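You operate a simulated robot arm through the tools that you are given. There is no shell and no other tool.

You run a simulated robot arm. Do the job below in one go: nothing can be reset, and whatever is moved stays where it is left.

JOB
Put up the grey lectern's side shelf and lay the black remote on it.
Fine: shelf level and bolted before it bears anything; the remote is in the lectern drawer, which ends shut.

Only the result counts: the job must be done as asked and must still hold three seconds after the hand-in. Knocking over, shifting, dropping, spilling or breaking anything else fails it.

ROBOT AND FRAMES
A 7-joint arm with a two-finger parallel gripper, fixed in place. Base frame: the origin is on the floor under the middle of its stand, x ahead of it, y to its left, z up. Readings come in mm, rad, newtons and seconds.
It reaches about 1247 mm from its shoulder. Its first joint turns from -2.304 to 2.304 rad. Payload 3.91 kg.
The tool frame sits at the grasp point between the pads (the TCP): z along the fingers, y along the line on which they close. The tips reach 30 mm beyond it. Largest opening 110 mm; finger width 20, thickness 10; the body of the gripper, 48 by 112 mm, starts 55 mm behind the TCP.
Orientation is that of the tool frame in the base frame, as a unit quaternion [w, x, y, z]. With the fingers straight down and closing along the base's y, the tool's x points along the base's -x, its y along +y and its z along -z.

CONTROLS
- The arm moves only by the tool play_rows. Its argument "deltas" is a list of rows, each a list of 3 entries, a list of its own where there are three numbers: the shift along the tool's x, y, z in m, then the turn, a rotation vector about the tool's x, y, z in rad, then the closure in counts, from 0 (fully open) to 255 (shut). In form: [[[dx, dy, dz], [wx, wy, wz], jaw], ...]. A call has 1 to 20 rows; each row shifts and turns the commanded pose from where the row before left it, along the tool's axes as they then stand. A row lasts 0.2 s, in which the tool goes at most 50 mm and 0.15 rad; a call with a longer step from one row to the next is refused whole, and so is a gripper value outside its range. Where a pose cannot be reached the arm comes as near as it can. A force on the tool above 70 N (or 10 N above the force at the start of the call, whichever is more), or a blocked arm, ends the call early, and 0.2 s more pass. Each finger travels about 108 mm/s and halts on what it meets, pressing with about 22 N; the grip force reading is that of the motor and also rises with nothing between the fingers. The clock runs only during rows and for 0.2 s after the last one: add rows that do not move to give the fingers time. It gives the time, the measured TCP pose, the force on the tool (base axes), the opening and the grip force at its end, in the units of the frame above (readings bear some noise), with the torque about the TCP (base axes, N m) and any sound that the robot's microphone picked up.
- Cameras (640 x 400 px; columns grow to the right, rows downward): "scene" is fixed at [49.9, -650.3, 1447.8]; the picture's right is [0.67, -0.74, 0.00], its down [-0.38, -0.35, -0.86] and it looks along [0.64, 0.57, -0.52] (base axes); focal length 340 px, centre (320, 200). "wrist" rides on the gripper at [72, 17, -103] in the tool frame; the picture's right is [-0.23, 0.97, 0.00], its down [-0.76, -0.18, -0.62] and it looks along [-0.61, -0.14, 0.78] (tool axes); focal length 222 px, centre (320, 200). There is no depth. A picture from a camera that has moved, and an enlarged one, comes with that camera's place and axes in the base frame and with its lens.
- snapshot(camera): a new picture of that camera. No time passes.
- enlarge(camera, box): a new picture of the part [left, top, right, bottom] of that camera's present view, enlarged. No time passes.
- job_done(): hands the job in; it is judged then, once.

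Places have to be worked out from the pictures, the camera data and where the tool is seen. Open the gripper and draw the arm clear of the work before you hand the job in, unless the task says otherwise.

The tools are called after "Call:" by a JSON object that holds its "op" and its "data". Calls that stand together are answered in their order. play_rows: Moves the arm, as the interface text tells. Its arguments: {"type":"object","properties":{"deltas":{"type":"array"}},"required":["deltas"]} The other tools are called the same way: snapshot (camera) takes a picture; enlarge (camera, box) takes an enlarged picture of a part of a camera's view; job_done () hands the job in.

At the start:

```text
clock: 0.0
position: [645.4, -51.5, 1004.9]
tcp_rot: [0.0, 0.0, 1.0, 0.0]
contact_force: [0.3, 0.2, 0.4]
ft_torque: [0.03, -0.01, -0.01]
grip_width: 110.0
gripper_force: 0.1
```

scene: 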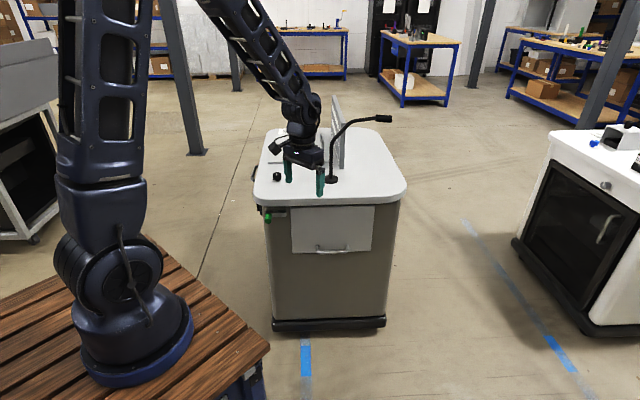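
wrist: 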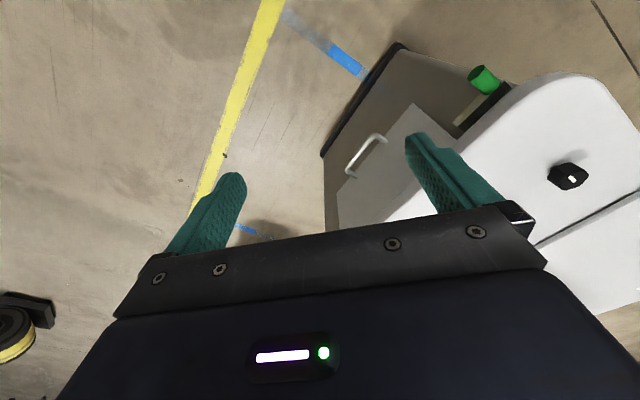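

I start by looking closer at the lectern, with enlarged views from the scene camera, to find the shelf, bolts and drawer.

Call:
{"op": "enlarge", "data": {"camera": "scene", "box": [230, 90, 430, 215]}}

Call:
{"op": "enlarge", "data": {"camera": "scene", "box": [230, 190, 430, 340]}}

Call:
{"op": "enlarge", "data": {"camera": "scene", "box": [500, 90, 640, 340]}}

Call:
{"op": "enlarge", "data": {"camera": "wrist", "box": [310, 20, 640, 320]}}

```text
3.20 times, centred on (330, 152) of scene
camera zoom: at [49.9, -650.3, 1447.8], right [0.67, -0.74, 0.0], down [-0.38, -0.35, -0.86], along [0.64, 0.57, -0.52], focal length 1087 px, centre (288, 352)
```

zoom: 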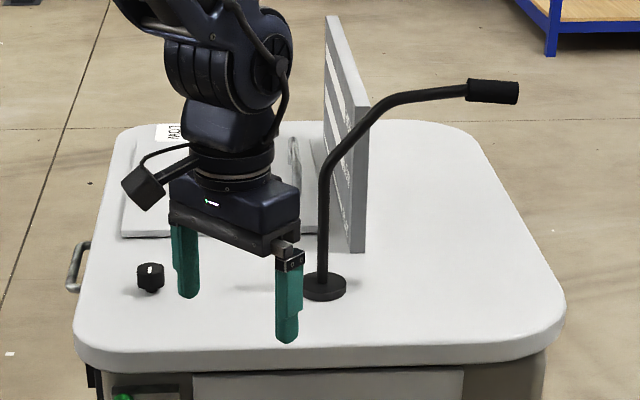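

```text
2.67 times, centred on (330, 265) of scene
camera zoom: at [49.9, -650.3, 1447.8], right [0.67, -0.74, 0.0], down [-0.38, -0.35, -0.86], along [0.64, 0.57, -0.52], focal length 906 px, centre (293, 27)
```

zoom: 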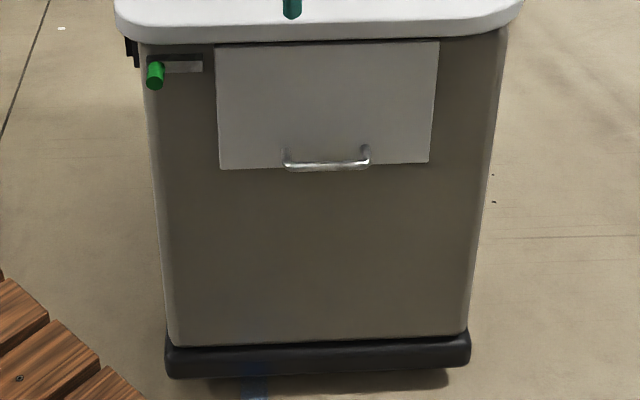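

```text
1.60 times, centred on (570, 215) of scene
camera zoom: at [49.9, -650.3, 1447.8], right [0.67, -0.74, 0.0], down [-0.38, -0.35, -0.86], along [0.64, 0.57, -0.52], focal length 543 px, centre (-80, 176)
```

zoom: 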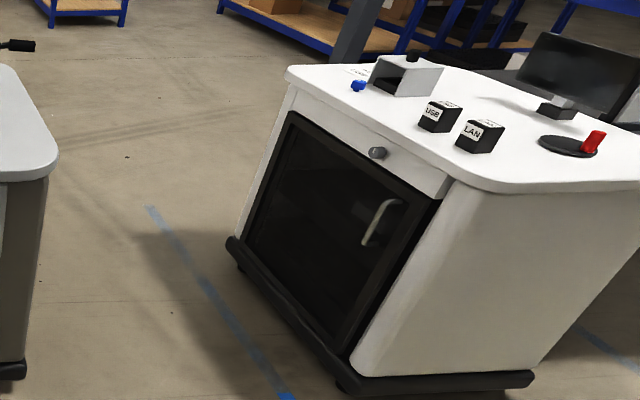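

```text
1.33 times, centred on (475, 170) of wrist
camera zoom: at [575.4, -34.5, 1108.1], right [0.23, 0.97, 0.0], down [0.76, -0.18, 0.62], along [0.61, -0.14, -0.78], focal length 296 px, centre (113, 240)
```

zoom: 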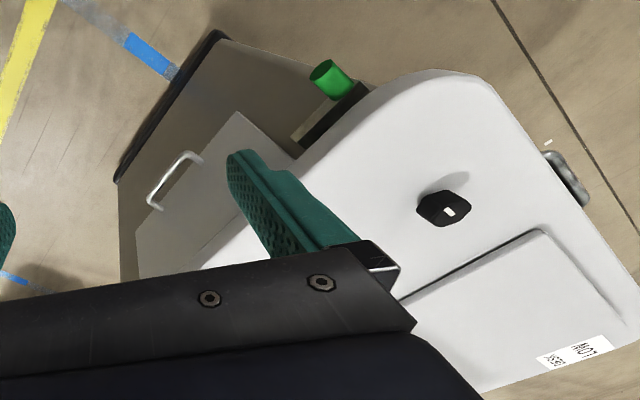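

The front panel hangs by its top edge with a bar handle near its foot, and a green-knobbed bolt sits beside it; a second handle shows on the left face, likely the drawer. I draw back and tilt the wrist up to see the lectern from the robot's side.

Call:
{"op": "play_rows", "data": {"deltas": [[[0.04, 0, -0.01], [0, -0.1, 0], 0], [[0.04, 0, -0.01], [0, -0.1, 0], 0], [[0.04, 0, 0], [0, -0.1, 0], 0], [[0.04, 0, 0], [0, -0.1, 0], 0], [[0.04, 0, 0], [0, -0.1, 0], 0], [[0, 0, 0], [0, -0.1, 0], 0], [[0, 0, 0], [0, 0, 0], 0]]}}

Call:
{"op": "snapshot", "data": {"camera": "wrist"}}

Call:
{"op": "snapshot", "data": {"camera": "scene"}}

```text
clock: 1.6
position: [594.6, -36.3, 1058.7]
tcp_rot: [0.294, 0.001, 0.956, 0.0]
contact_force: [0.1, -0.5, 0.3]
ft_torque: [0.01, 0.0, -0.03]
grip_width: 110.0
gripper_force: 0.1
out of reach, approached as far as the arm can: row 3, 4, 5, 6
```

```text
taken
camera wrist: at [478.0, -18.9, 1103.1], right [0.19, 0.97, 0.13], down [0.28, -0.18, 0.94], along [0.94, -0.14, -0.3], focal length 222 px, centre (320, 200)
```

wrist: 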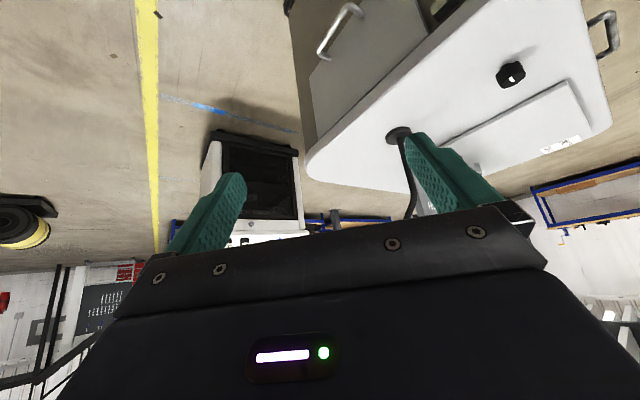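

```text
taken
```

scene: 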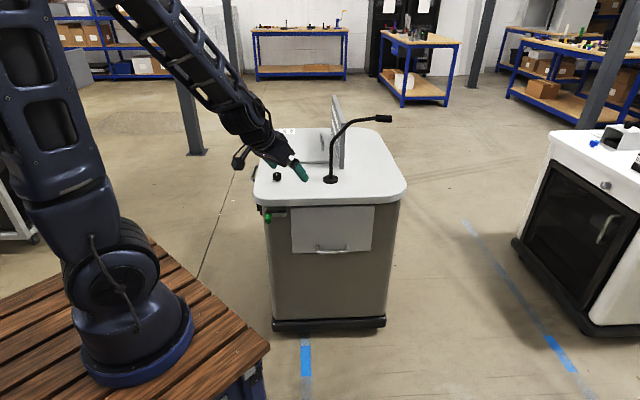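

The wrist view (upside down) now shows the hanging panel with its handle, the bolt at the corner, the knob and the left-face handle. I enlarge these parts before moving.

Call:
{"op": "enlarge", "data": {"camera": "wrist", "box": [280, 0, 480, 125]}}

Call:
{"op": "enlarge", "data": {"camera": "wrist", "box": [440, 0, 640, 180]}}

Call:
{"op": "enlarge", "data": {"camera": "scene", "box": [235, 85, 405, 215]}}

Call:
{"op": "enlarge", "data": {"camera": "scene", "box": [240, 160, 310, 240]}}

```text
3.20 times, centred on (380, 62) of wrist
camera zoom: at [478.0, -18.9, 1103.1], right [0.19, 0.97, 0.13], down [0.28, -0.18, 0.94], along [0.94, -0.14, -0.3], focal length 711 px, centre (128, 640)
```

zoom: 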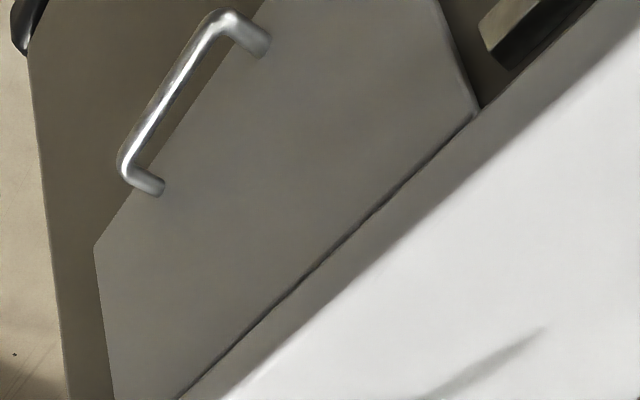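

```text
2.22 times, centred on (540, 90) of wrist
camera zoom: at [478.0, -18.9, 1103.1], right [0.19, 0.97, 0.13], down [0.28, -0.18, 0.94], along [0.94, -0.14, -0.3], focal length 494 px, centre (-169, 444)
```

zoom: 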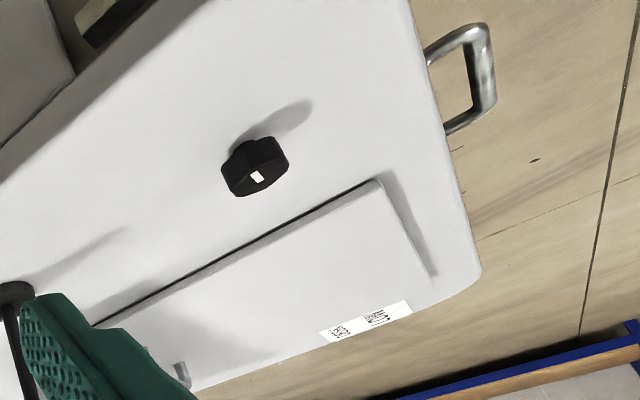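

```text
3.08 times, centred on (320, 150) of scene
camera zoom: at [49.9, -650.3, 1447.8], right [0.67, -0.74, 0.0], down [-0.38, -0.35, -0.86], along [0.64, 0.57, -0.52], focal length 1045 px, centre (320, 354)
```

zoom: 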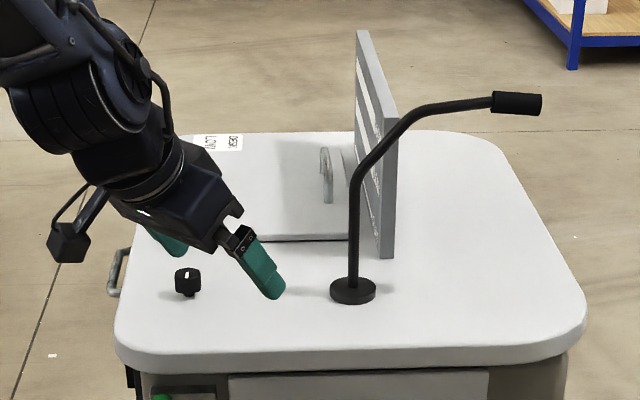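

```text
5.00 times, centred on (275, 200) of scene
camera zoom: at [49.9, -650.3, 1447.8], right [0.67, -0.74, 0.0], down [-0.38, -0.35, -0.86], along [0.64, 0.57, -0.52], focal length 1698 px, centre (545, 200)
```

zoom: 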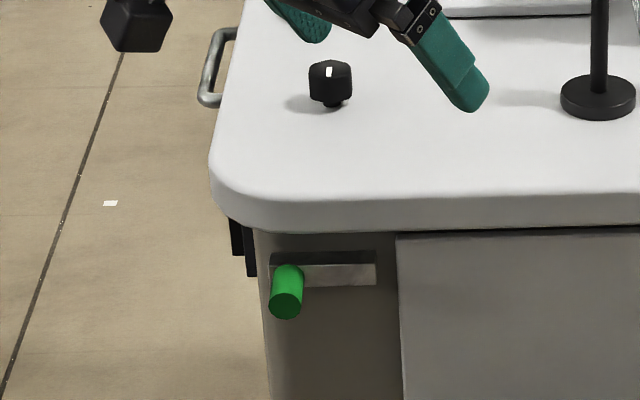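

I see a D-handle on the left face and black fittings under the top there. I swing the tool to the left and turn it toward that face to see the drawer.

Call:
{"op": "play_rows", "data": {"deltas": [[[0, 0.048, 0], [0, 0, 0], 0], [[0, 0.048, 0], [0, 0, 0], 0], [[0, 0.048, 0], [0, 0, 0], 0], [[0, 0.048, 0], [0, 0, 0], 0], [[0, 0.048, 0], [0, 0, 0], 0], [[0, 0.048, 0], [0, 0, 0], 0], [[0, 0.048, 0], [0, 0, 0], 0], [[0, 0.048, 0], [0, 0, 0], 0]]}}

Call:
{"op": "snapshot", "data": {"camera": "wrist"}}

```text
clock: 3.4
position: [593.8, 350.4, 1060.8]
tcp_rot: [0.296, 0.0, 0.955, 0.0]
contact_force: [-0.4, 0.0, 0.3]
ft_torque: [0.04, 0.03, -0.03]
grip_width: 110.2
gripper_force: 0.1
```

```text
taken
camera wrist: at [477.0, 366.7, 1104.0], right [0.19, 0.97, 0.13], down [0.28, -0.18, 0.94], along [0.94, -0.14, -0.3], focal length 222 px, centre (320, 200)
```

wrist: 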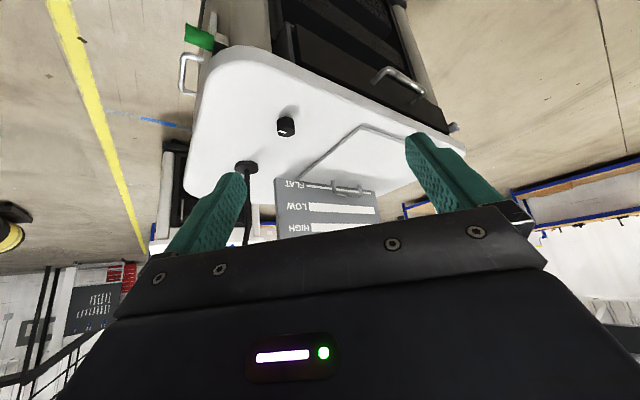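

The upright board reads FLAT / LOW / HIGH with a prop, so it is a tilting desk and not for this job. I enlarge the left face with the dark drawer and its handle.

Call:
{"op": "enlarge", "data": {"camera": "wrist", "box": [170, 0, 330, 110]}}

Call:
{"op": "enlarge", "data": {"camera": "wrist", "box": [260, 0, 480, 150]}}

Call:
{"op": "enlarge", "data": {"camera": "wrist", "box": [220, 90, 480, 250]}}

```text
3.64 times, centred on (250, 55) of wrist
camera zoom: at [477.0, 366.7, 1104.0], right [0.19, 0.97, 0.13], down [0.28, -0.18, 0.94], along [0.94, -0.14, -0.3], focal length 808 px, centre (574, 727)
```

zoom: 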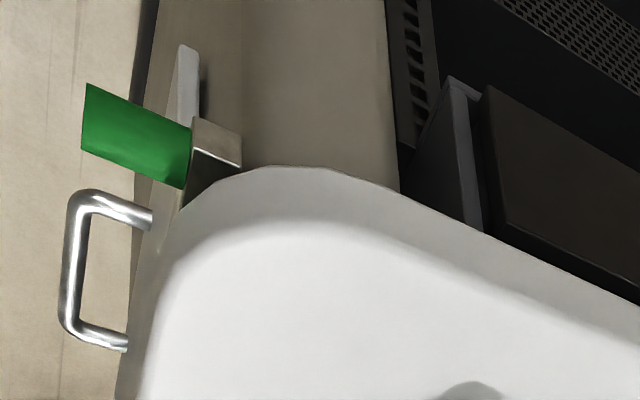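

```text
2.67 times, centred on (370, 75) of wrist
camera zoom: at [477.0, 366.7, 1104.0], right [0.19, 0.97, 0.13], down [0.28, -0.18, 0.94], along [0.94, -0.14, -0.3], focal length 592 px, centre (187, 533)
```

zoom: 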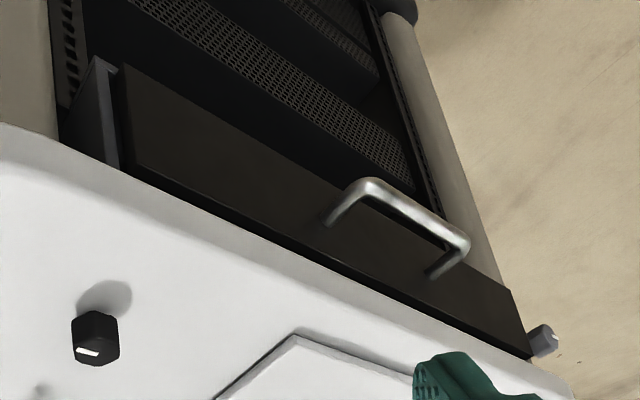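

```text
2.46 times, centred on (350, 170) of wrist
camera zoom: at [477.0, 366.7, 1104.0], right [0.19, 0.97, 0.13], down [0.28, -0.18, 0.94], along [0.94, -0.14, -0.3], focal length 547 px, centre (246, 274)
```

zoom: 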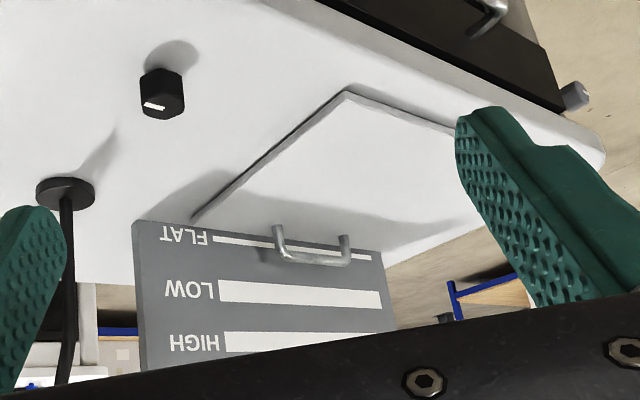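

The left face holds a dark drawer with a bar handle, and a small grey knob at its far end that may be a latch. I turn the tool toward that face and step to the left for a straight look.

Call:
{"op": "play_rows", "data": {"deltas": [[[0.01, 0.04, 0], [0.0731, 0, 0.1075], 0], [[0.01, 0.04, 0], [0.0731, 0, 0.1075], 0], [[0.01, 0.04, 0], [0.0731, 0, 0.1075], 0], [[0.01, 0.03, 0], [0.0731, 0, 0.1075], 0], [[0.01, 0.03, 0], [0.0731, 0, 0.1075], 0], [[0.01, 0.0, 0], [0.0731, 0, 0.1075], 0], [[0.03, 0.0, 0], [0, 0, 0], 0], [[0.03, 0.0, 0], [0, 0, 0], 0]]}}

Call:
{"op": "snapshot", "data": {"camera": "wrist"}}

Call:
{"op": "snapshot", "data": {"camera": "scene"}}

```text
clock: 5.2
position: [555.2, 568.8, 991.7]
tcp_rot: [0.272, 0.364, 0.884, -0.111]
contact_force: [0.5, -0.3, -0.3]
ft_torque: [0.05, 0.06, -0.02]
grip_width: 109.9
gripper_force: 0.1
```

```text
taken
camera wrist: at [484.5, 665.8, 1036.1], right [0.82, 0.56, 0.13], down [0.07, -0.32, 0.94], along [0.57, -0.76, -0.3], focal length 222 px, centre (320, 200)
```

wrist: 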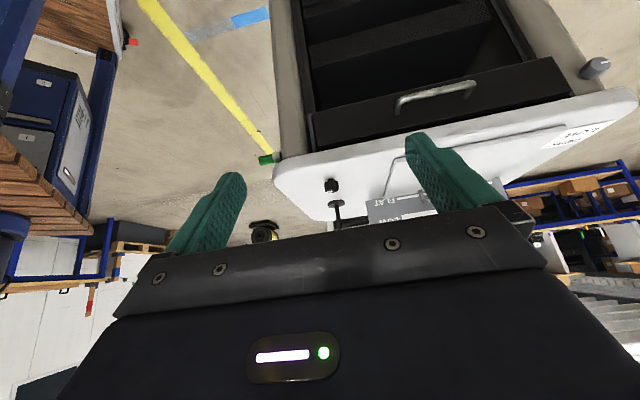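

```text
taken
```

scene: 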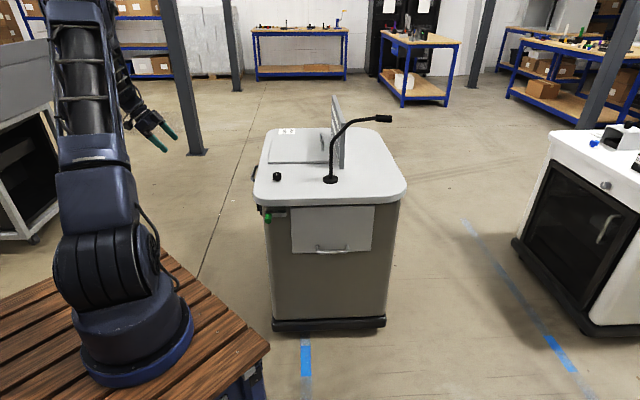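

The drawer runs along the left face under the top. I enlarge it to judge its front, gaps, handle and the knob at the far end.

Call:
{"op": "enlarge", "data": {"camera": "wrist", "box": [260, 0, 460, 165]}}

Call:
{"op": "enlarge", "data": {"camera": "wrist", "box": [440, 0, 640, 165]}}

Call:
{"op": "enlarge", "data": {"camera": "scene", "box": [240, 90, 400, 215]}}

```text
2.42 times, centred on (360, 82) of wrist
camera zoom: at [484.5, 665.8, 1036.1], right [0.82, 0.56, 0.13], down [0.07, -0.32, 0.94], along [0.57, -0.76, -0.3], focal length 538 px, centre (223, 485)
```

zoom: 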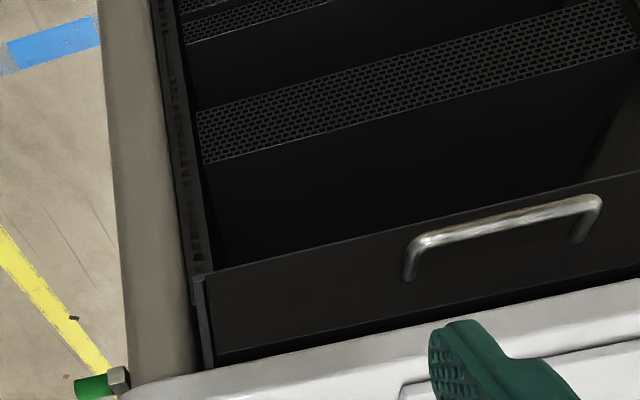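

```text
2.42 times, centred on (540, 82) of wrist
camera zoom: at [484.5, 665.8, 1036.1], right [0.82, 0.56, 0.13], down [0.07, -0.32, 0.94], along [0.57, -0.76, -0.3], focal length 538 px, centre (-213, 485)
```

zoom: 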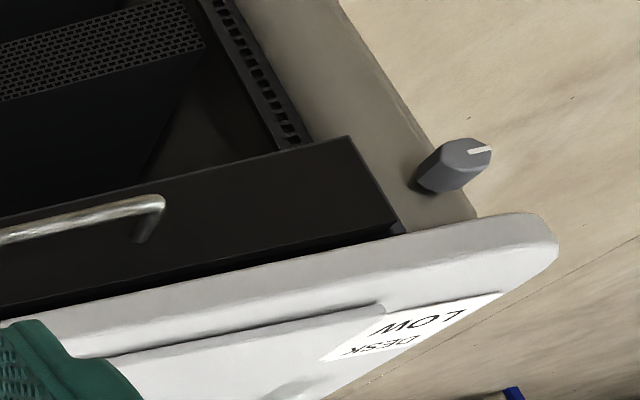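

```text
3.20 times, centred on (320, 152) of scene
camera zoom: at [49.9, -650.3, 1447.8], right [0.67, -0.74, 0.0], down [-0.38, -0.35, -0.86], along [0.64, 0.57, -0.52], focal length 1087 px, centre (320, 352)
```

zoom: 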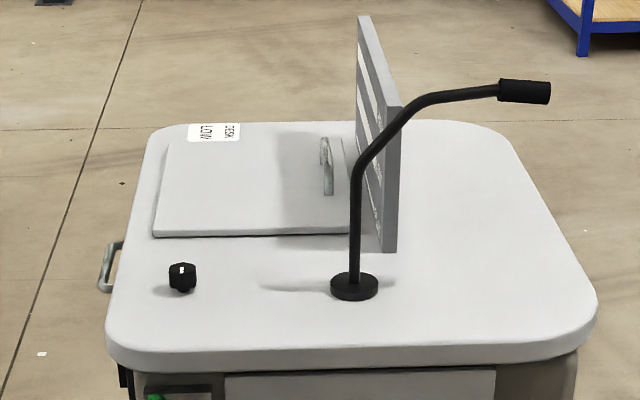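

From both views I place the top knob near (820, 270, 837), the drawer handle from about (853, 484, 732) to (957, 577, 733), and the lectern turned about 43-45° with the shelf face toward (-0.7, -0.7). I swing back to the right to look at the shelf face and bolt from the front.

Call:
{"op": "play_rows", "data": {"deltas": [[[0, 0, 0], [-0.0731, 0, -0.1075], 0], [[0, 0, 0], [-0.0731, 0, -0.1075], 0], [[0, 0, 0], [-0.0731, 0, -0.1075], 0], [[0, 0, 0], [-0.0731, 0, -0.1075], 0], [[0, 0, 0], [-0.0731, 0, -0.1075], 0], [[0, 0, 0], [-0.0731, 0, -0.1075], 0], [[-0.0036, -0.046, 0.0024], [0, 0, 0], 0], [[-0.0036, -0.046, 0.0024], [0, 0, 0], 0], [[-0.0036, -0.046, 0.0024], [0, 0, 0], 0], [[-0.0036, -0.046, 0.0024], [0, 0, 0], 0], [[-0.0036, -0.046, 0.0024], [0, 0, 0], 0], [[-0.0036, -0.046, 0.0024], [0, 0, 0], 0], [[-0.0036, -0.046, 0.0024], [0, 0, 0], 0], [[-0.0036, -0.046, 0.0024], [0, 0, 0], 0], [[-0.0036, -0.046, 0.0024], [0, 0, 0], 0], [[-0.0036, -0.046, 0.0024], [0, 0, 0], 0], [[-0.0036, -0.046, 0.0024], [0, 0, 0], 0], [[-0.0036, -0.046, 0.0024], [0, 0, 0], 0], [[-0.0036, -0.046, 0.0024], [0, 0, 0], 0], [[-0.0036, -0.046, 0.0024], [0, 0, 0], 0]]}}

```text
clock: 9.6
position: [568.7, 144.8, 994.2]
tcp_rot: [0.287, -0.221, 0.93, 0.068]
contact_force: [0.6, -0.4, -0.6]
ft_torque: [0.04, -0.01, 0.01]
grip_width: 109.9
gripper_force: 0.1
out of reach, approached as far as the arm can: row 18, 19
stopped in row 20: the arm was blocked; the commanded pose is now the measured one
```

The arm ran out of room close to its base and stopped; it touched nothing by the force reading. I look at both cameras before going on.

Call:
{"op": "snapshot", "data": {"camera": "scene"}}

Call:
{"op": "snapshot", "data": {"camera": "wrist"}}

```text
taken
```

scene: 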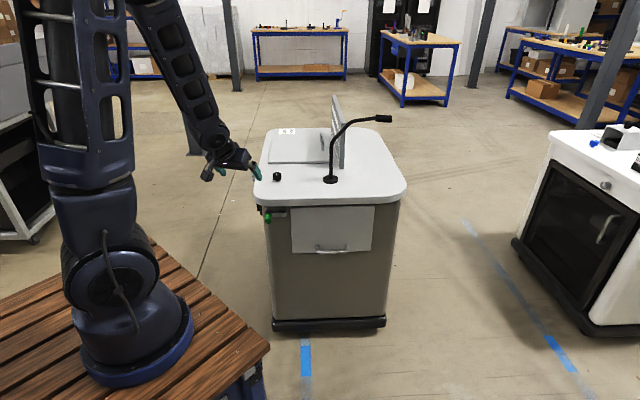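

```text
taken
camera wrist: at [457.0, 106.8, 1038.5], right [-0.27, 0.95, 0.13], down [0.33, -0.03, 0.94], along [0.9, 0.3, -0.3], focal length 222 px, centre (320, 200)
```

wrist: 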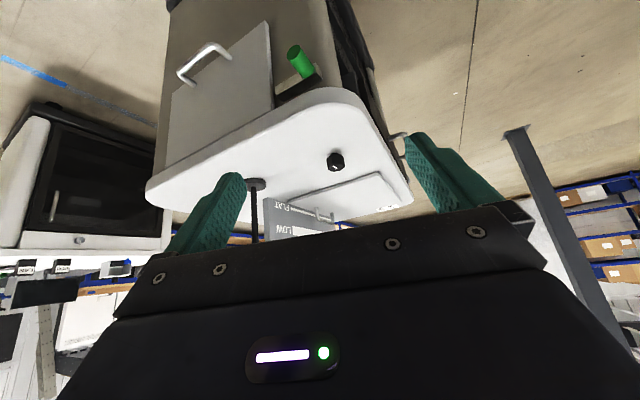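

This is a useful view of the shelf face. I enlarge the panel, handle and bolt.

Call:
{"op": "enlarge", "data": {"camera": "wrist", "box": [150, 0, 350, 125]}}

Call:
{"op": "enlarge", "data": {"camera": "wrist", "box": [250, 20, 350, 120]}}

Call:
{"op": "enlarge", "data": {"camera": "scene", "box": [250, 185, 400, 275]}}

```text
3.20 times, centred on (250, 62) of wrist
camera zoom: at [457.0, 106.8, 1038.5], right [-0.27, 0.95, 0.13], down [0.33, -0.03, 0.94], along [0.9, 0.3, -0.3], focal length 711 px, centre (544, 640)
```

zoom: 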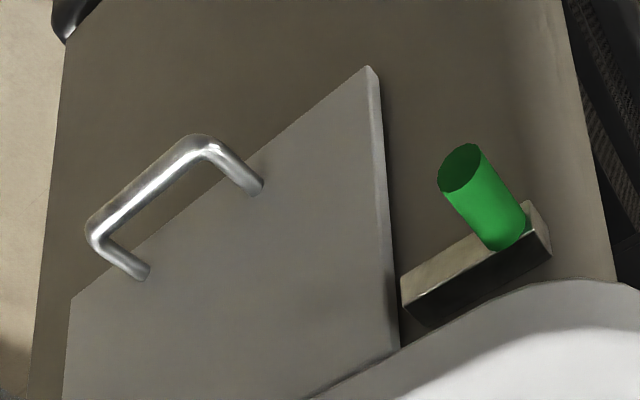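

```text
4.00 times, centred on (300, 70) of wrist
camera zoom: at [457.0, 106.8, 1038.5], right [-0.27, 0.95, 0.13], down [0.33, -0.03, 0.94], along [0.9, 0.3, -0.3], focal length 888 px, centre (400, 720)
```

zoom: 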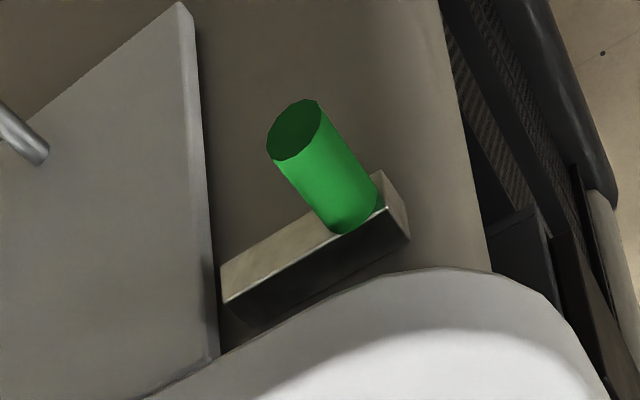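

```text
4.27 times, centred on (325, 230) of scene
camera zoom: at [49.9, -650.3, 1447.8], right [0.67, -0.74, 0.0], down [-0.38, -0.35, -0.86], along [0.64, 0.57, -0.52], focal length 1449 px, centre (299, 72)
```

zoom: 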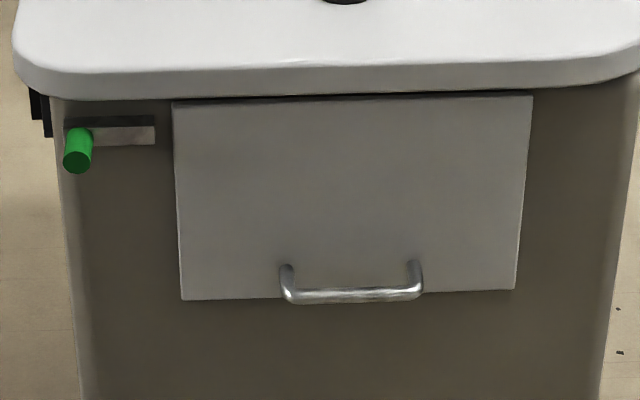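

I place the shelf panel's lower corners near (772, 147, 552) and (995, -79, 551), its hinge near z 768, the handle bar from about (812, 44, 587) to (897, -36, 582) standing 42 mm off the panel, and the green bolt knob near (690, 180, 747). I move out from the base and round to the front, turning the tool square to the shelf face.

Call:
{"op": "play_rows", "data": {"deltas": [[[-0.0296, -0.018, 0.0202], [0, 0, 0], 0], [[-0.0296, -0.018, 0.0202], [0, 0, 0], 0], [[0.0155, -0.046, -0.0045], [0, 0, 0], 0], [[0.0155, -0.046, -0.0045], [0, 0, 0], 0], [[0.0155, -0.046, -0.0045], [0, 0, 0], 0], [[0.0155, -0.046, -0.0045], [0, 0, 0], 0], [[0.0155, -0.046, -0.0045], [0, 0, 0], 0], [[0.0155, -0.046, -0.0045], [0, 0, 0], 0], [[0, 0, 0], [-0.0598, 0, -0.0877], 0], [[0, 0, 0], [-0.0598, 0, -0.0877], 0], [[0, 0, 0], [-0.0598, 0, -0.0877], 0]]}}

Call:
{"op": "snapshot", "data": {"camera": "wrist"}}

Call:
{"op": "snapshot", "data": {"camera": "scene"}}

```text
clock: 12.0
position: [690.8, -143.3, 964.9]
tcp_rot: [0.272, -0.367, 0.883, 0.113]
contact_force: [-0.3, 0.2, -0.1]
ft_torque: [-0.04, -0.01, 0.02]
grip_width: 110.0
gripper_force: 0.0
```

```text
taken
camera wrist: at [597.5, -214.5, 1009.0], right [-0.56, 0.82, 0.13], down [0.32, 0.07, 0.94], along [0.77, 0.57, -0.3], focal length 222 px, centre (320, 200)
```

wrist: 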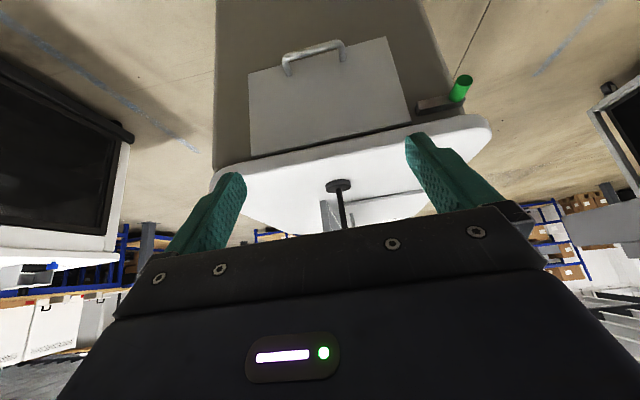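

```text
taken
```

scene: 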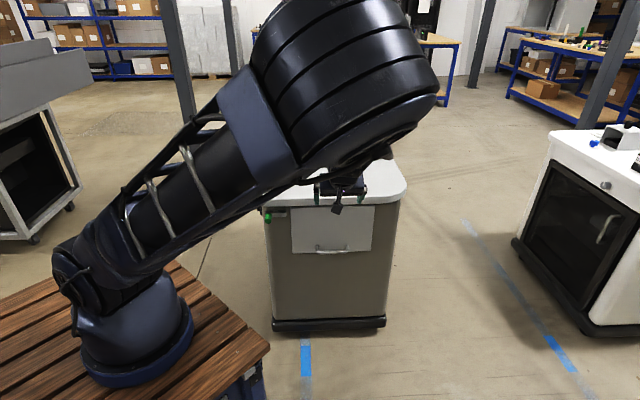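

The move went as planned, and the wrist camera now faces the shelf squarely. I enlarge the bolt and the gap between bolt bar and panel.

Call:
{"op": "enlarge", "data": {"camera": "wrist", "box": [230, 20, 490, 180]}}

Call:
{"op": "enlarge", "data": {"camera": "wrist", "box": [390, 60, 490, 140]}}

```text
2.46 times, centred on (360, 100) of wrist
camera zoom: at [597.5, -214.5, 1009.0], right [-0.56, 0.82, 0.13], down [0.32, 0.07, 0.94], along [0.77, 0.57, -0.3], focal length 547 px, centre (222, 446)
```

zoom: 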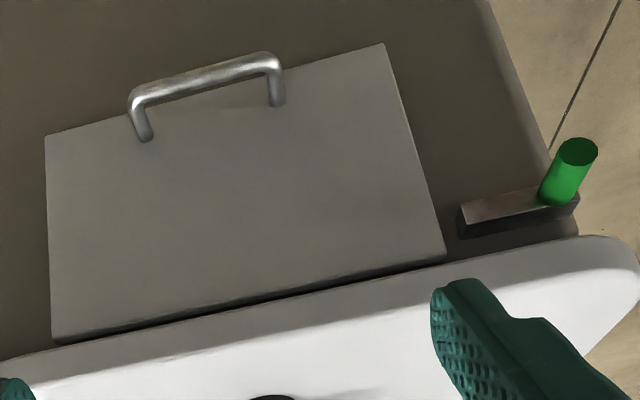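

```text
5.00 times, centred on (440, 100) of wrist
camera zoom: at [597.5, -214.5, 1009.0], right [-0.56, 0.82, 0.13], down [0.32, 0.07, 0.94], along [0.77, 0.57, -0.3], focal length 1111 px, centre (-280, 700)
```

zoom: 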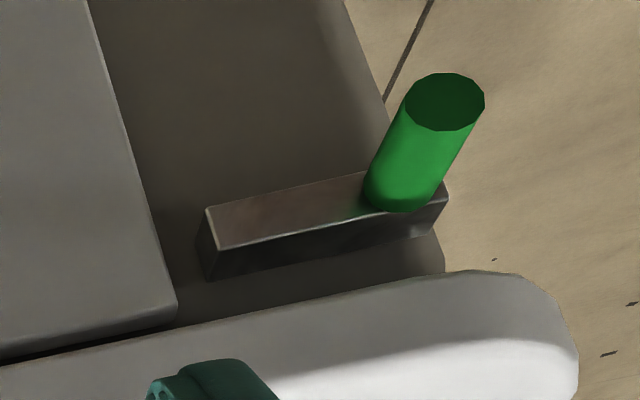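

The bolt bar's right end sits about 15 mm short of the panel edge, with its top near z 754, and the panel spans z 553-769. I descend in front of the shelf, tilt the tool to 30° below horizontal, then roll it so the fingers close across the bar.

Call:
{"op": "play_rows", "data": {"deltas": [[[0.0253, 0, 0.0372], [0, 0, 0], 0], [[0.0253, 0, 0.0372], [0, 0, 0], 0], [[0.0253, 0, 0.0372], [0, 0, 0], 0], [[0.0253, 0, 0.0372], [0, 0, 0], 0], [[0.0253, 0, 0.0372], [0, 0, 0], 0], [[0, 0, 0], [0, -0.149, 0], 0], [[0, 0, 0], [0, -0.149, 0], 0], [[0, 0, 0], [0, -0.149, 0], 0], [[0, 0, 0], [0, 0, -0.1428], 0], [[0, 0, 0], [0, 0, -0.1428], 0], [[0, 0, 0], [0, 0, -0.1428], 0], [[0, 0, 0], [0, 0, -0.1428], 0]]}}

Call:
{"op": "snapshot", "data": {"camera": "scene"}}

```text
clock: 14.6
position: [690.9, -144.9, 739.4]
tcp_rot: [0.497, -0.544, 0.674, 0.054]
contact_force: [0.2, -0.3, -0.9]
ft_torque: [0.0, 0.01, 0.0]
grip_width: 109.9
gripper_force: 0.1
```

```text
taken
```

scene: 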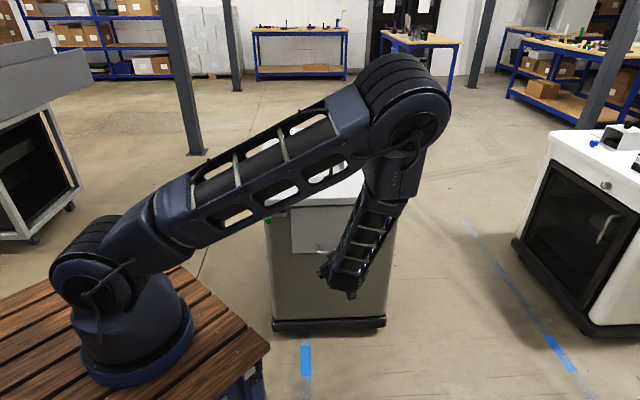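

The pose is reached freely. I finish the roll and take a wrist view.

Call:
{"op": "play_rows", "data": {"deltas": [[[0, 0, 0], [0, 0, -0.1428], 0], [[0, 0, 0], [0, 0, -0.1428], 0], [[0, 0, 0], [0, 0, -0.1428], 0], [[0, 0, 0], [0, 0, -0.1428], 0], [[0, 0, 0], [0, 0, -0.1428], 0], [[0, 0, 0], [0, 0, -0.1428], 0], [[0, 0, 0], [0, 0, -0.1428], 0]]}}

Call:
{"op": "snapshot", "data": {"camera": "wrist"}}

```text
clock: 16.2
position: [691.0, -143.1, 739.4]
tcp_rot: [-0.461, 0.801, -0.33, 0.191]
contact_force: [-0.8, -0.2, -0.2]
ft_torque: [-0.02, 0.01, 0.03]
grip_width: 110.0
gripper_force: 0.1
```

```text
taken
camera wrist: at [675.0, -263.5, 776.5], right [-0.5, -0.19, -0.84], down [-0.86, 0.22, 0.46], along [0.1, 0.96, -0.27], focal length 222 px, centre (320, 200)
```

wrist: 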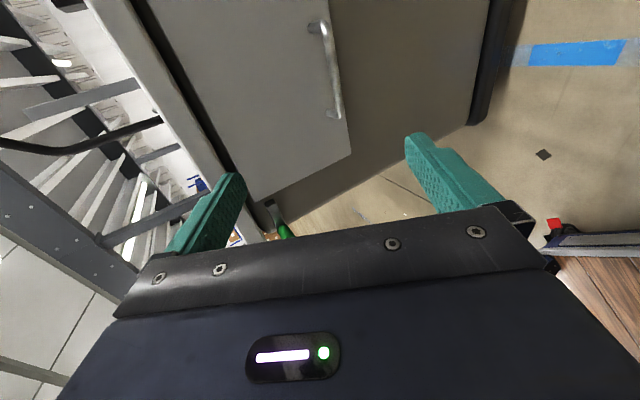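

The roll is right (tool x along the hinge line). I enlarge the handle to refine its place and standoff before closing in.

Call:
{"op": "enlarge", "data": {"camera": "wrist", "box": [270, 0, 390, 130]}}

```text
3.08 times, centred on (330, 65) of wrist
camera zoom: at [675.0, -263.5, 776.5], right [-0.5, -0.19, -0.84], down [-0.86, 0.22, 0.46], along [0.1, 0.96, -0.27], focal length 684 px, centre (289, 615)
```

zoom: 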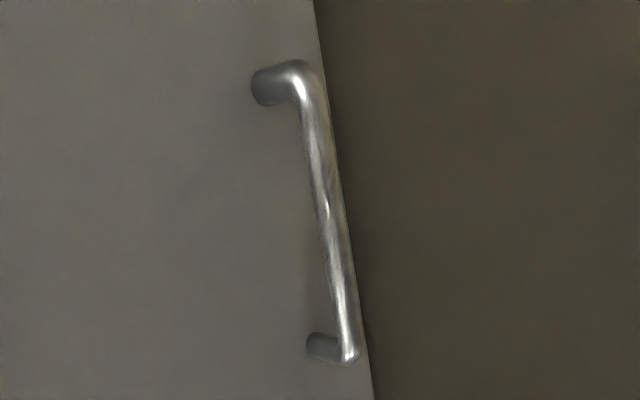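

The bar's centre refines to about (850, 2, 588), 12 mm thick, some 45 mm off the panel. I half-close the fingers to about 45 mm so the inner one fits the gap, align, and advance 160 mm along the tool axis.

Call:
{"op": "play_rows", "data": {"deltas": [[[0.01, 0.023, 0], [0, 0, 0], 151], [[0, 0, 0.04], [0, 0, 0], 151], [[0, 0, 0.04], [0, 0, 0], 151], [[0, 0, 0.04], [0, 0, 0], 151], [[0, 0, 0.04], [0, 0, 0], 151], [[0, 0, 0], [0, 0, 0], 151]]}}

Call:
{"op": "snapshot", "data": {"camera": "wrist"}}

Call:
{"op": "snapshot", "data": {"camera": "scene"}}

```text
clock: 17.6
position: [788.7, -62.3, 639.3]
tcp_rot: [-0.461, 0.801, -0.332, 0.191]
contact_force: [0.3, -0.5, -0.2]
ft_torque: [0.01, -0.03, -0.03]
grip_width: 45.0
gripper_force: 0.0
```

```text
taken
camera wrist: at [772.1, -181.4, 675.8], right [-0.51, -0.18, -0.84], down [-0.86, 0.22, 0.47], along [0.1, 0.96, -0.27], focal length 222 px, centre (320, 200)
```

wrist: 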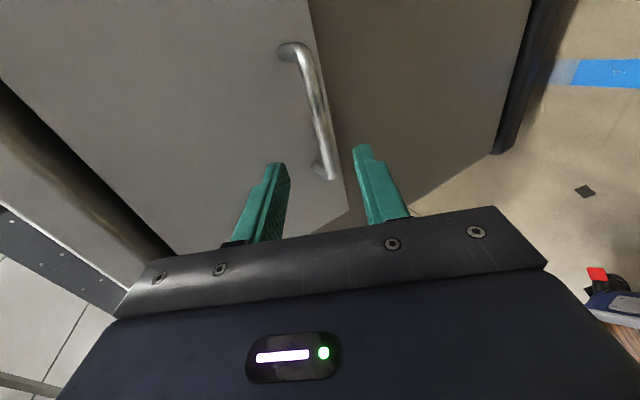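

```text
taken
```

scene: 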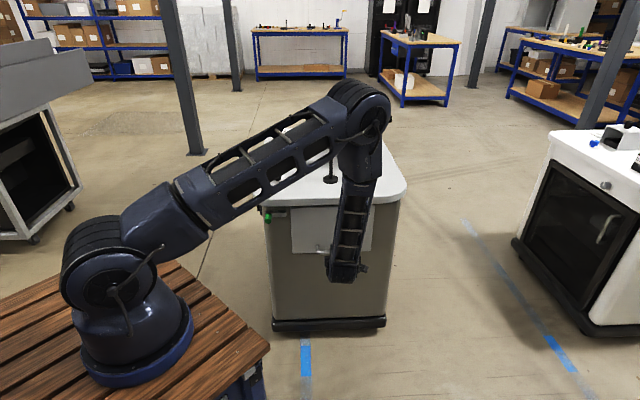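

The fingers straddle the bar line with an opening of 45 mm. I advance another 60 mm and check again.

Call:
{"op": "play_rows", "data": {"deltas": [[[-0.001, 0, 0.03], [0, 0, 0], 151], [[-0.001, 0, 0.03], [0, 0, 0], 151], [[0, 0, 0], [0, 0, 0], 151]]}}

Call:
{"op": "snapshot", "data": {"camera": "wrist"}}

```text
clock: 18.4
position: [823.8, -22.5, 609.3]
tcp_rot: [-0.461, 0.8, -0.331, 0.191]
contact_force: [0.5, 0.9, -0.3]
ft_torque: [-0.02, 0.01, 0.02]
grip_width: 45.0
gripper_force: 0.1
```

```text
taken
camera wrist: at [808.0, -143.3, 646.3], right [-0.51, -0.18, -0.84], down [-0.86, 0.22, 0.47], along [0.1, 0.96, -0.27], focal length 222 px, centre (320, 200)
```

wrist: 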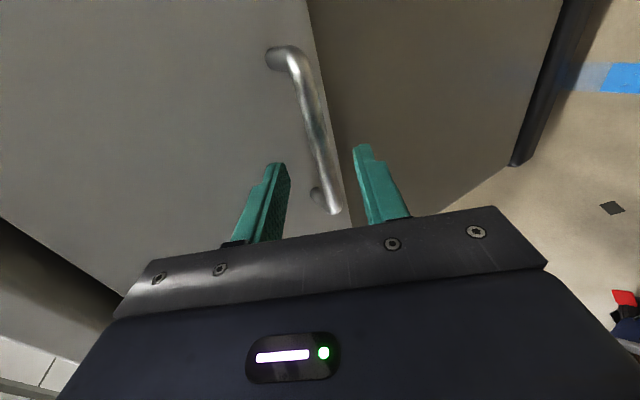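

The bar now lies between the fingers, within a few mm of the TCP line and about 30-40 mm ahead. I go on 32 mm and close on it.

Call:
{"op": "play_rows", "data": {"deltas": [[[0, 0, 0.016], [0, 0, 0], 151], [[0, 0, 0.016], [0, 0, 0], 151], [[0, 0, 0], [0, 0, 0], 151]]}}

Call:
{"op": "snapshot", "data": {"camera": "wrist"}}

```text
clock: 19.2
position: [842.9, -2.9, 592.7]
tcp_rot: [-0.461, 0.8, -0.332, 0.191]
contact_force: [-0.9, 0.2, 0.3]
ft_torque: [-0.03, 0.04, 0.02]
grip_width: 45.0
gripper_force: 0.0
```

```text
taken
camera wrist: at [826.7, -123.1, 630.1], right [-0.51, -0.18, -0.84], down [-0.86, 0.22, 0.47], along [0.1, 0.96, -0.27], focal length 222 px, centre (320, 200)
```

wrist: 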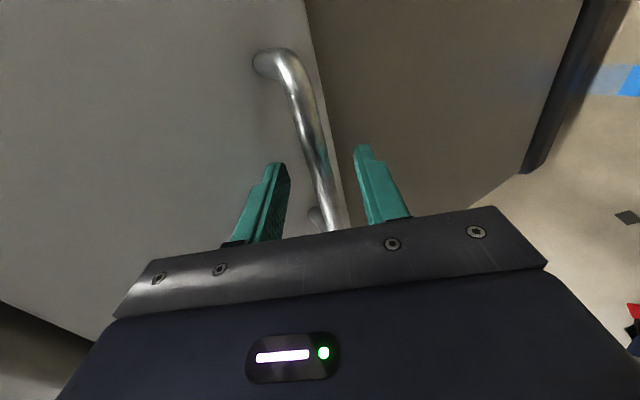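

The bar sits between the pads with no contact force so far. I close slowly and watch the width and force.

Call:
{"op": "play_rows", "data": {"deltas": [[[0, 0, 0], [0, 0, 0], 200], [[0, 0, 0], [0, 0, 0], 255], [[0, 0, 0], [0, 0, 0], 255], [[0, 0, 0], [0, 0, 0], 255]]}}

Call:
{"op": "snapshot", "data": {"camera": "wrist"}}

```text
clock: 20.2
position: [841.7, -4.3, 592.5]
tcp_rot: [-0.46, 0.801, -0.331, 0.191]
contact_force: [-4.8, -3.8, -19.0]
ft_torque: [-0.28, 0.14, -0.11]
grip_width: 13.3
gripper_force: 45.0
```

```text
taken
camera wrist: at [826.2, -123.7, 629.3], right [-0.51, -0.19, -0.84], down [-0.86, 0.22, 0.47], along [0.1, 0.96, -0.27], focal length 222 px, centre (320, 200)
```

wrist: 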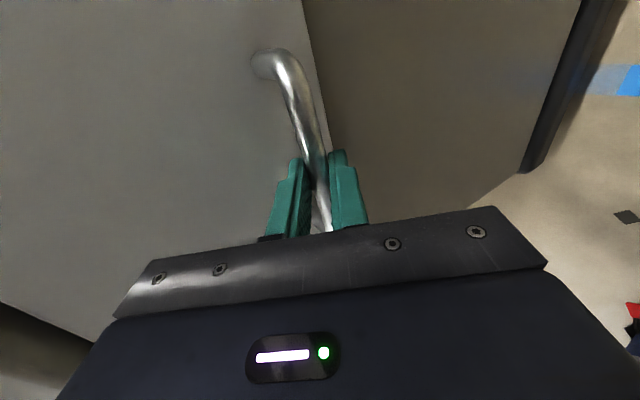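

The bar is held (13.3 mm). A 19 N push along tool y shows the hand is slightly off-centre, so I ease 1.5 mm that way, then begin the arc with small steps around the hinge at about n 655, z 769.

Call:
{"op": "play_rows", "data": {"deltas": [[[0, 0.0015, 0], [0, 0, 0], 255], [[0, 0, 0], [0, 0, 0], 255]]}}

Call:
{"op": "play_rows", "data": {"deltas": [[[0, 0.0012, -0.0093], [-0.05, 0, 0], 255], [[0, 0.0012, -0.0093], [-0.05, 0, 0], 255]]}}

```text
clock: 20.8
position: [841.9, -4.2, 593.4]
tcp_rot: [-0.461, 0.8, -0.332, 0.191]
contact_force: [-8.0, -6.4, -5.1]
ft_torque: [0.01, 0.2, 0.2]
grip_width: 13.5
gripper_force: 44.9
```

```text
clock: 21.4
position: [831.4, -16.0, 599.3]
tcp_rot: [-0.42, 0.822, -0.342, 0.174]
contact_force: [-0.7, -3.7, -18.3]
ft_torque: [-0.23, 0.05, -0.12]
grip_width: 13.9
gripper_force: 45.6
```

The shelf starts to swing out; an 18 N downward load suggests my arc rises a little too steeply. I continue with slightly more outward-down motion and watch.

Call:
{"op": "play_rows", "data": {"deltas": [[[0, 0.0025, -0.0093], [-0.05, 0, 0], 255], [[0, 0.0015, -0.0093], [-0.05, 0, 0], 255]]}}

Call:
{"op": "play_rows", "data": {"deltas": [[[0, 0.0015, -0.0093], [-0.05, 0, 0], 255], [[0, 0.0015, -0.0093], [-0.05, 0, 0], 255]]}}

```text
clock: 22.0
position: [817.3, -28.8, 607.2]
tcp_rot: [-0.379, 0.843, -0.349, 0.157]
contact_force: [2.5, -1.6, -7.7]
ft_torque: [0.02, 0.05, 0.07]
grip_width: 13.8
gripper_force: 44.4
```

```text
clock: 22.6
position: [807.9, -39.2, 617.6]
tcp_rot: [-0.336, 0.86, -0.357, 0.14]
contact_force: [-1.2, -5.9, -11.0]
ft_torque: [-0.32, -0.14, -0.28]
grip_width: 13.4
gripper_force: 44.8
```

Loads stay small. I continue the arc in longer runs.

Call:
{"op": "play_rows", "data": {"deltas": [[[0, 0.0016, -0.0093], [-0.05, 0, 0], 255], [[0, 0.0016, -0.0093], [-0.05, 0, 0], 255], [[0, 0.0016, -0.0093], [-0.05, 0, 0], 255], [[0, 0.0016, -0.0093], [-0.05, 0, 0], 255]]}}

Call:
{"op": "play_rows", "data": {"deltas": [[[0, 0.0016, -0.0093], [-0.05, 0, 0], 255], [[0, 0.0016, -0.0093], [-0.05, 0, 0], 255], [[0, 0.0016, -0.0093], [-0.05, 0, 0], 255], [[0, 0.0016, -0.0093], [-0.05, 0, 0], 255]]}}

Call:
{"op": "snapshot", "data": {"camera": "scene"}}

Call:
{"op": "snapshot", "data": {"camera": "wrist"}}

```text
clock: 23.6
position: [787.9, -59.0, 641.6]
tcp_rot: [-0.249, 0.889, -0.369, 0.103]
contact_force: [-3.9, -7.0, -12.4]
ft_torque: [0.01, 0.17, 0.11]
grip_width: 13.6
gripper_force: 44.9
```

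```text
clock: 24.6
position: [770.4, -75.7, 673.9]
tcp_rot: [-0.158, 0.91, -0.377, 0.066]
contact_force: [-1.3, -11.9, -10.2]
ft_torque: [0.14, 0.29, 0.13]
grip_width: 13.7
gripper_force: 44.9
```

```text
taken
```

scene: 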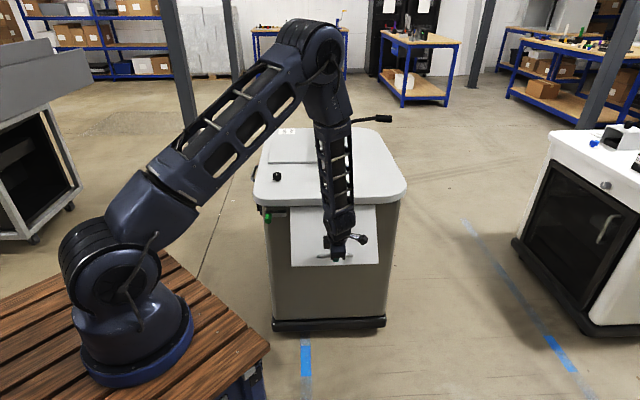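

```text
taken
camera wrist: at [788.1, -161.9, 764.7], right [-0.81, -0.49, -0.33], down [-0.57, 0.51, 0.65], along [-0.15, 0.71, -0.69], focal length 222 px, centre (320, 200)
```

wrist: 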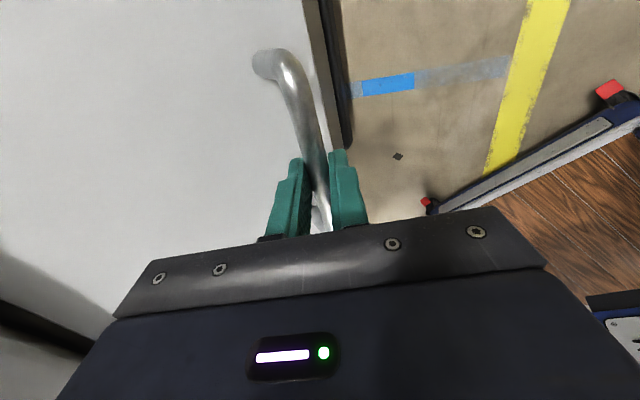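

The shelf has come up about 40° with only light loads. I keep going on the arc.

Call:
{"op": "play_rows", "data": {"deltas": [[[0, 0.0016, -0.0093], [-0.05, 0, 0], 255], [[0, 0.0016, -0.0093], [-0.05, 0, 0], 255], [[0, 0.0016, -0.0093], [-0.05, 0, 0], 255], [[0, 0.0016, -0.0093], [-0.05, 0, 0], 255], [[0, 0.0016, -0.0093], [-0.05, 0, 0], 255], [[0, 0.0016, -0.0093], [-0.05, 0, 0], 255]]}}

Call:
{"op": "play_rows", "data": {"deltas": [[[0, 0.0016, -0.0093], [-0.05, 0, 0], 255], [[0, 0.0016, -0.0093], [-0.05, 0, 0], 255], [[0, 0.0016, -0.0093], [-0.05, 0, 0], 255], [[0, 0.0016, -0.0093], [-0.05, 0, 0], 255], [[0, 0.0016, -0.0093], [-0.05, 0, 0], 255]]}}

Call:
{"op": "snapshot", "data": {"camera": "scene"}}

Call:
{"op": "snapshot", "data": {"camera": "wrist"}}

```text
clock: 26.0
position: [755.8, -90.4, 725.1]
tcp_rot: [-0.021, 0.923, -0.383, 0.008]
contact_force: [-1.8, -10.0, -7.5]
ft_torque: [-0.74, -0.58, 0.05]
grip_width: 13.6
gripper_force: 44.8
```

```text
clock: 27.2
position: [751.8, -94.2, 771.7]
tcp_rot: [0.093, 0.919, -0.38, -0.038]
contact_force: [-8.7, 0.1, -4.9]
ft_torque: [-0.03, 0.12, 0.0]
grip_width: 13.6
gripper_force: 45.2
```

```text
taken
```

scene: 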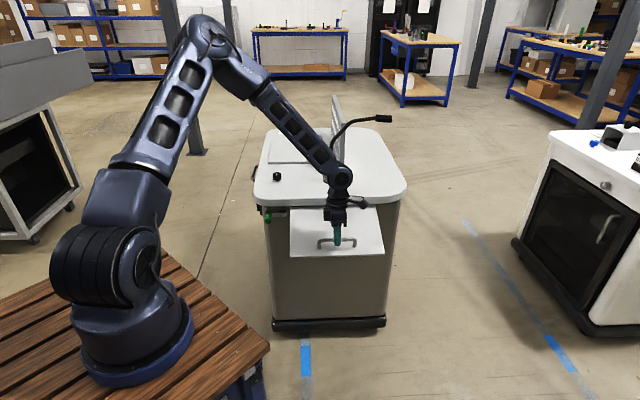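

```text
taken
camera wrist: at [808.2, -141.7, 876.5], right [-0.83, -0.51, 0.2], down [-0.33, 0.75, 0.57], along [-0.44, 0.42, -0.79], focal length 222 px, centre (320, 200)
```

wrist: 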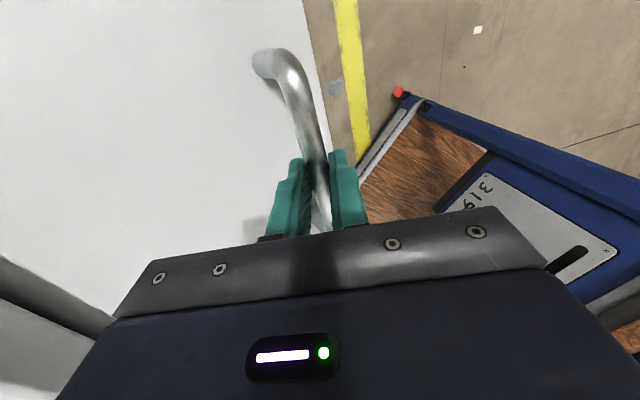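

About 72° done. I go on with 5 more small steps, then compare the shelf's level.

Call:
{"op": "play_rows", "data": {"deltas": [[[0, 0.0016, -0.0093], [-0.05, 0, 0], 255], [[0, 0.0016, -0.0093], [-0.05, 0, 0], 255], [[0, 0.0016, -0.0093], [-0.05, 0, 0], 255], [[0, 0.0016, -0.0093], [-0.05, 0, 0], 255], [[0, 0.0016, -0.0093], [-0.05, 0, 0], 255]]}}

Call:
{"op": "enlarge", "data": {"camera": "scene", "box": [245, 170, 415, 280]}}

```text
clock: 28.4
position: [757.5, -88.9, 818.8]
tcp_rot: [0.206, 0.901, -0.373, -0.085]
contact_force: [-5.3, 7.7, -5.1]
ft_torque: [-0.12, -0.13, 0.13]
grip_width: 13.6
gripper_force: 44.7
```

```text
3.64 times, centred on (330, 225) of scene
camera zoom: at [49.9, -650.3, 1447.8], right [0.67, -0.74, 0.0], down [-0.38, -0.35, -0.86], along [0.64, 0.57, -0.52], focal length 1235 px, centre (284, 109)
```

zoom: 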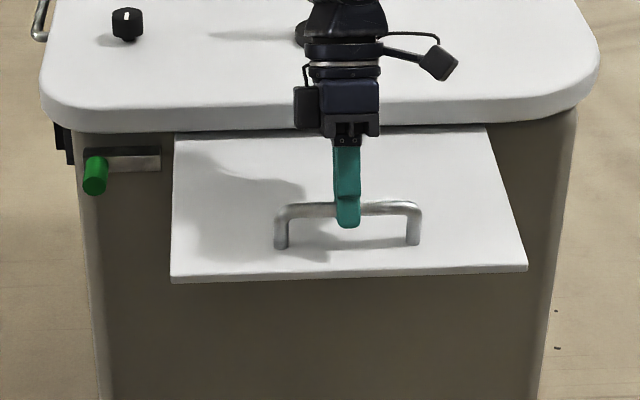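

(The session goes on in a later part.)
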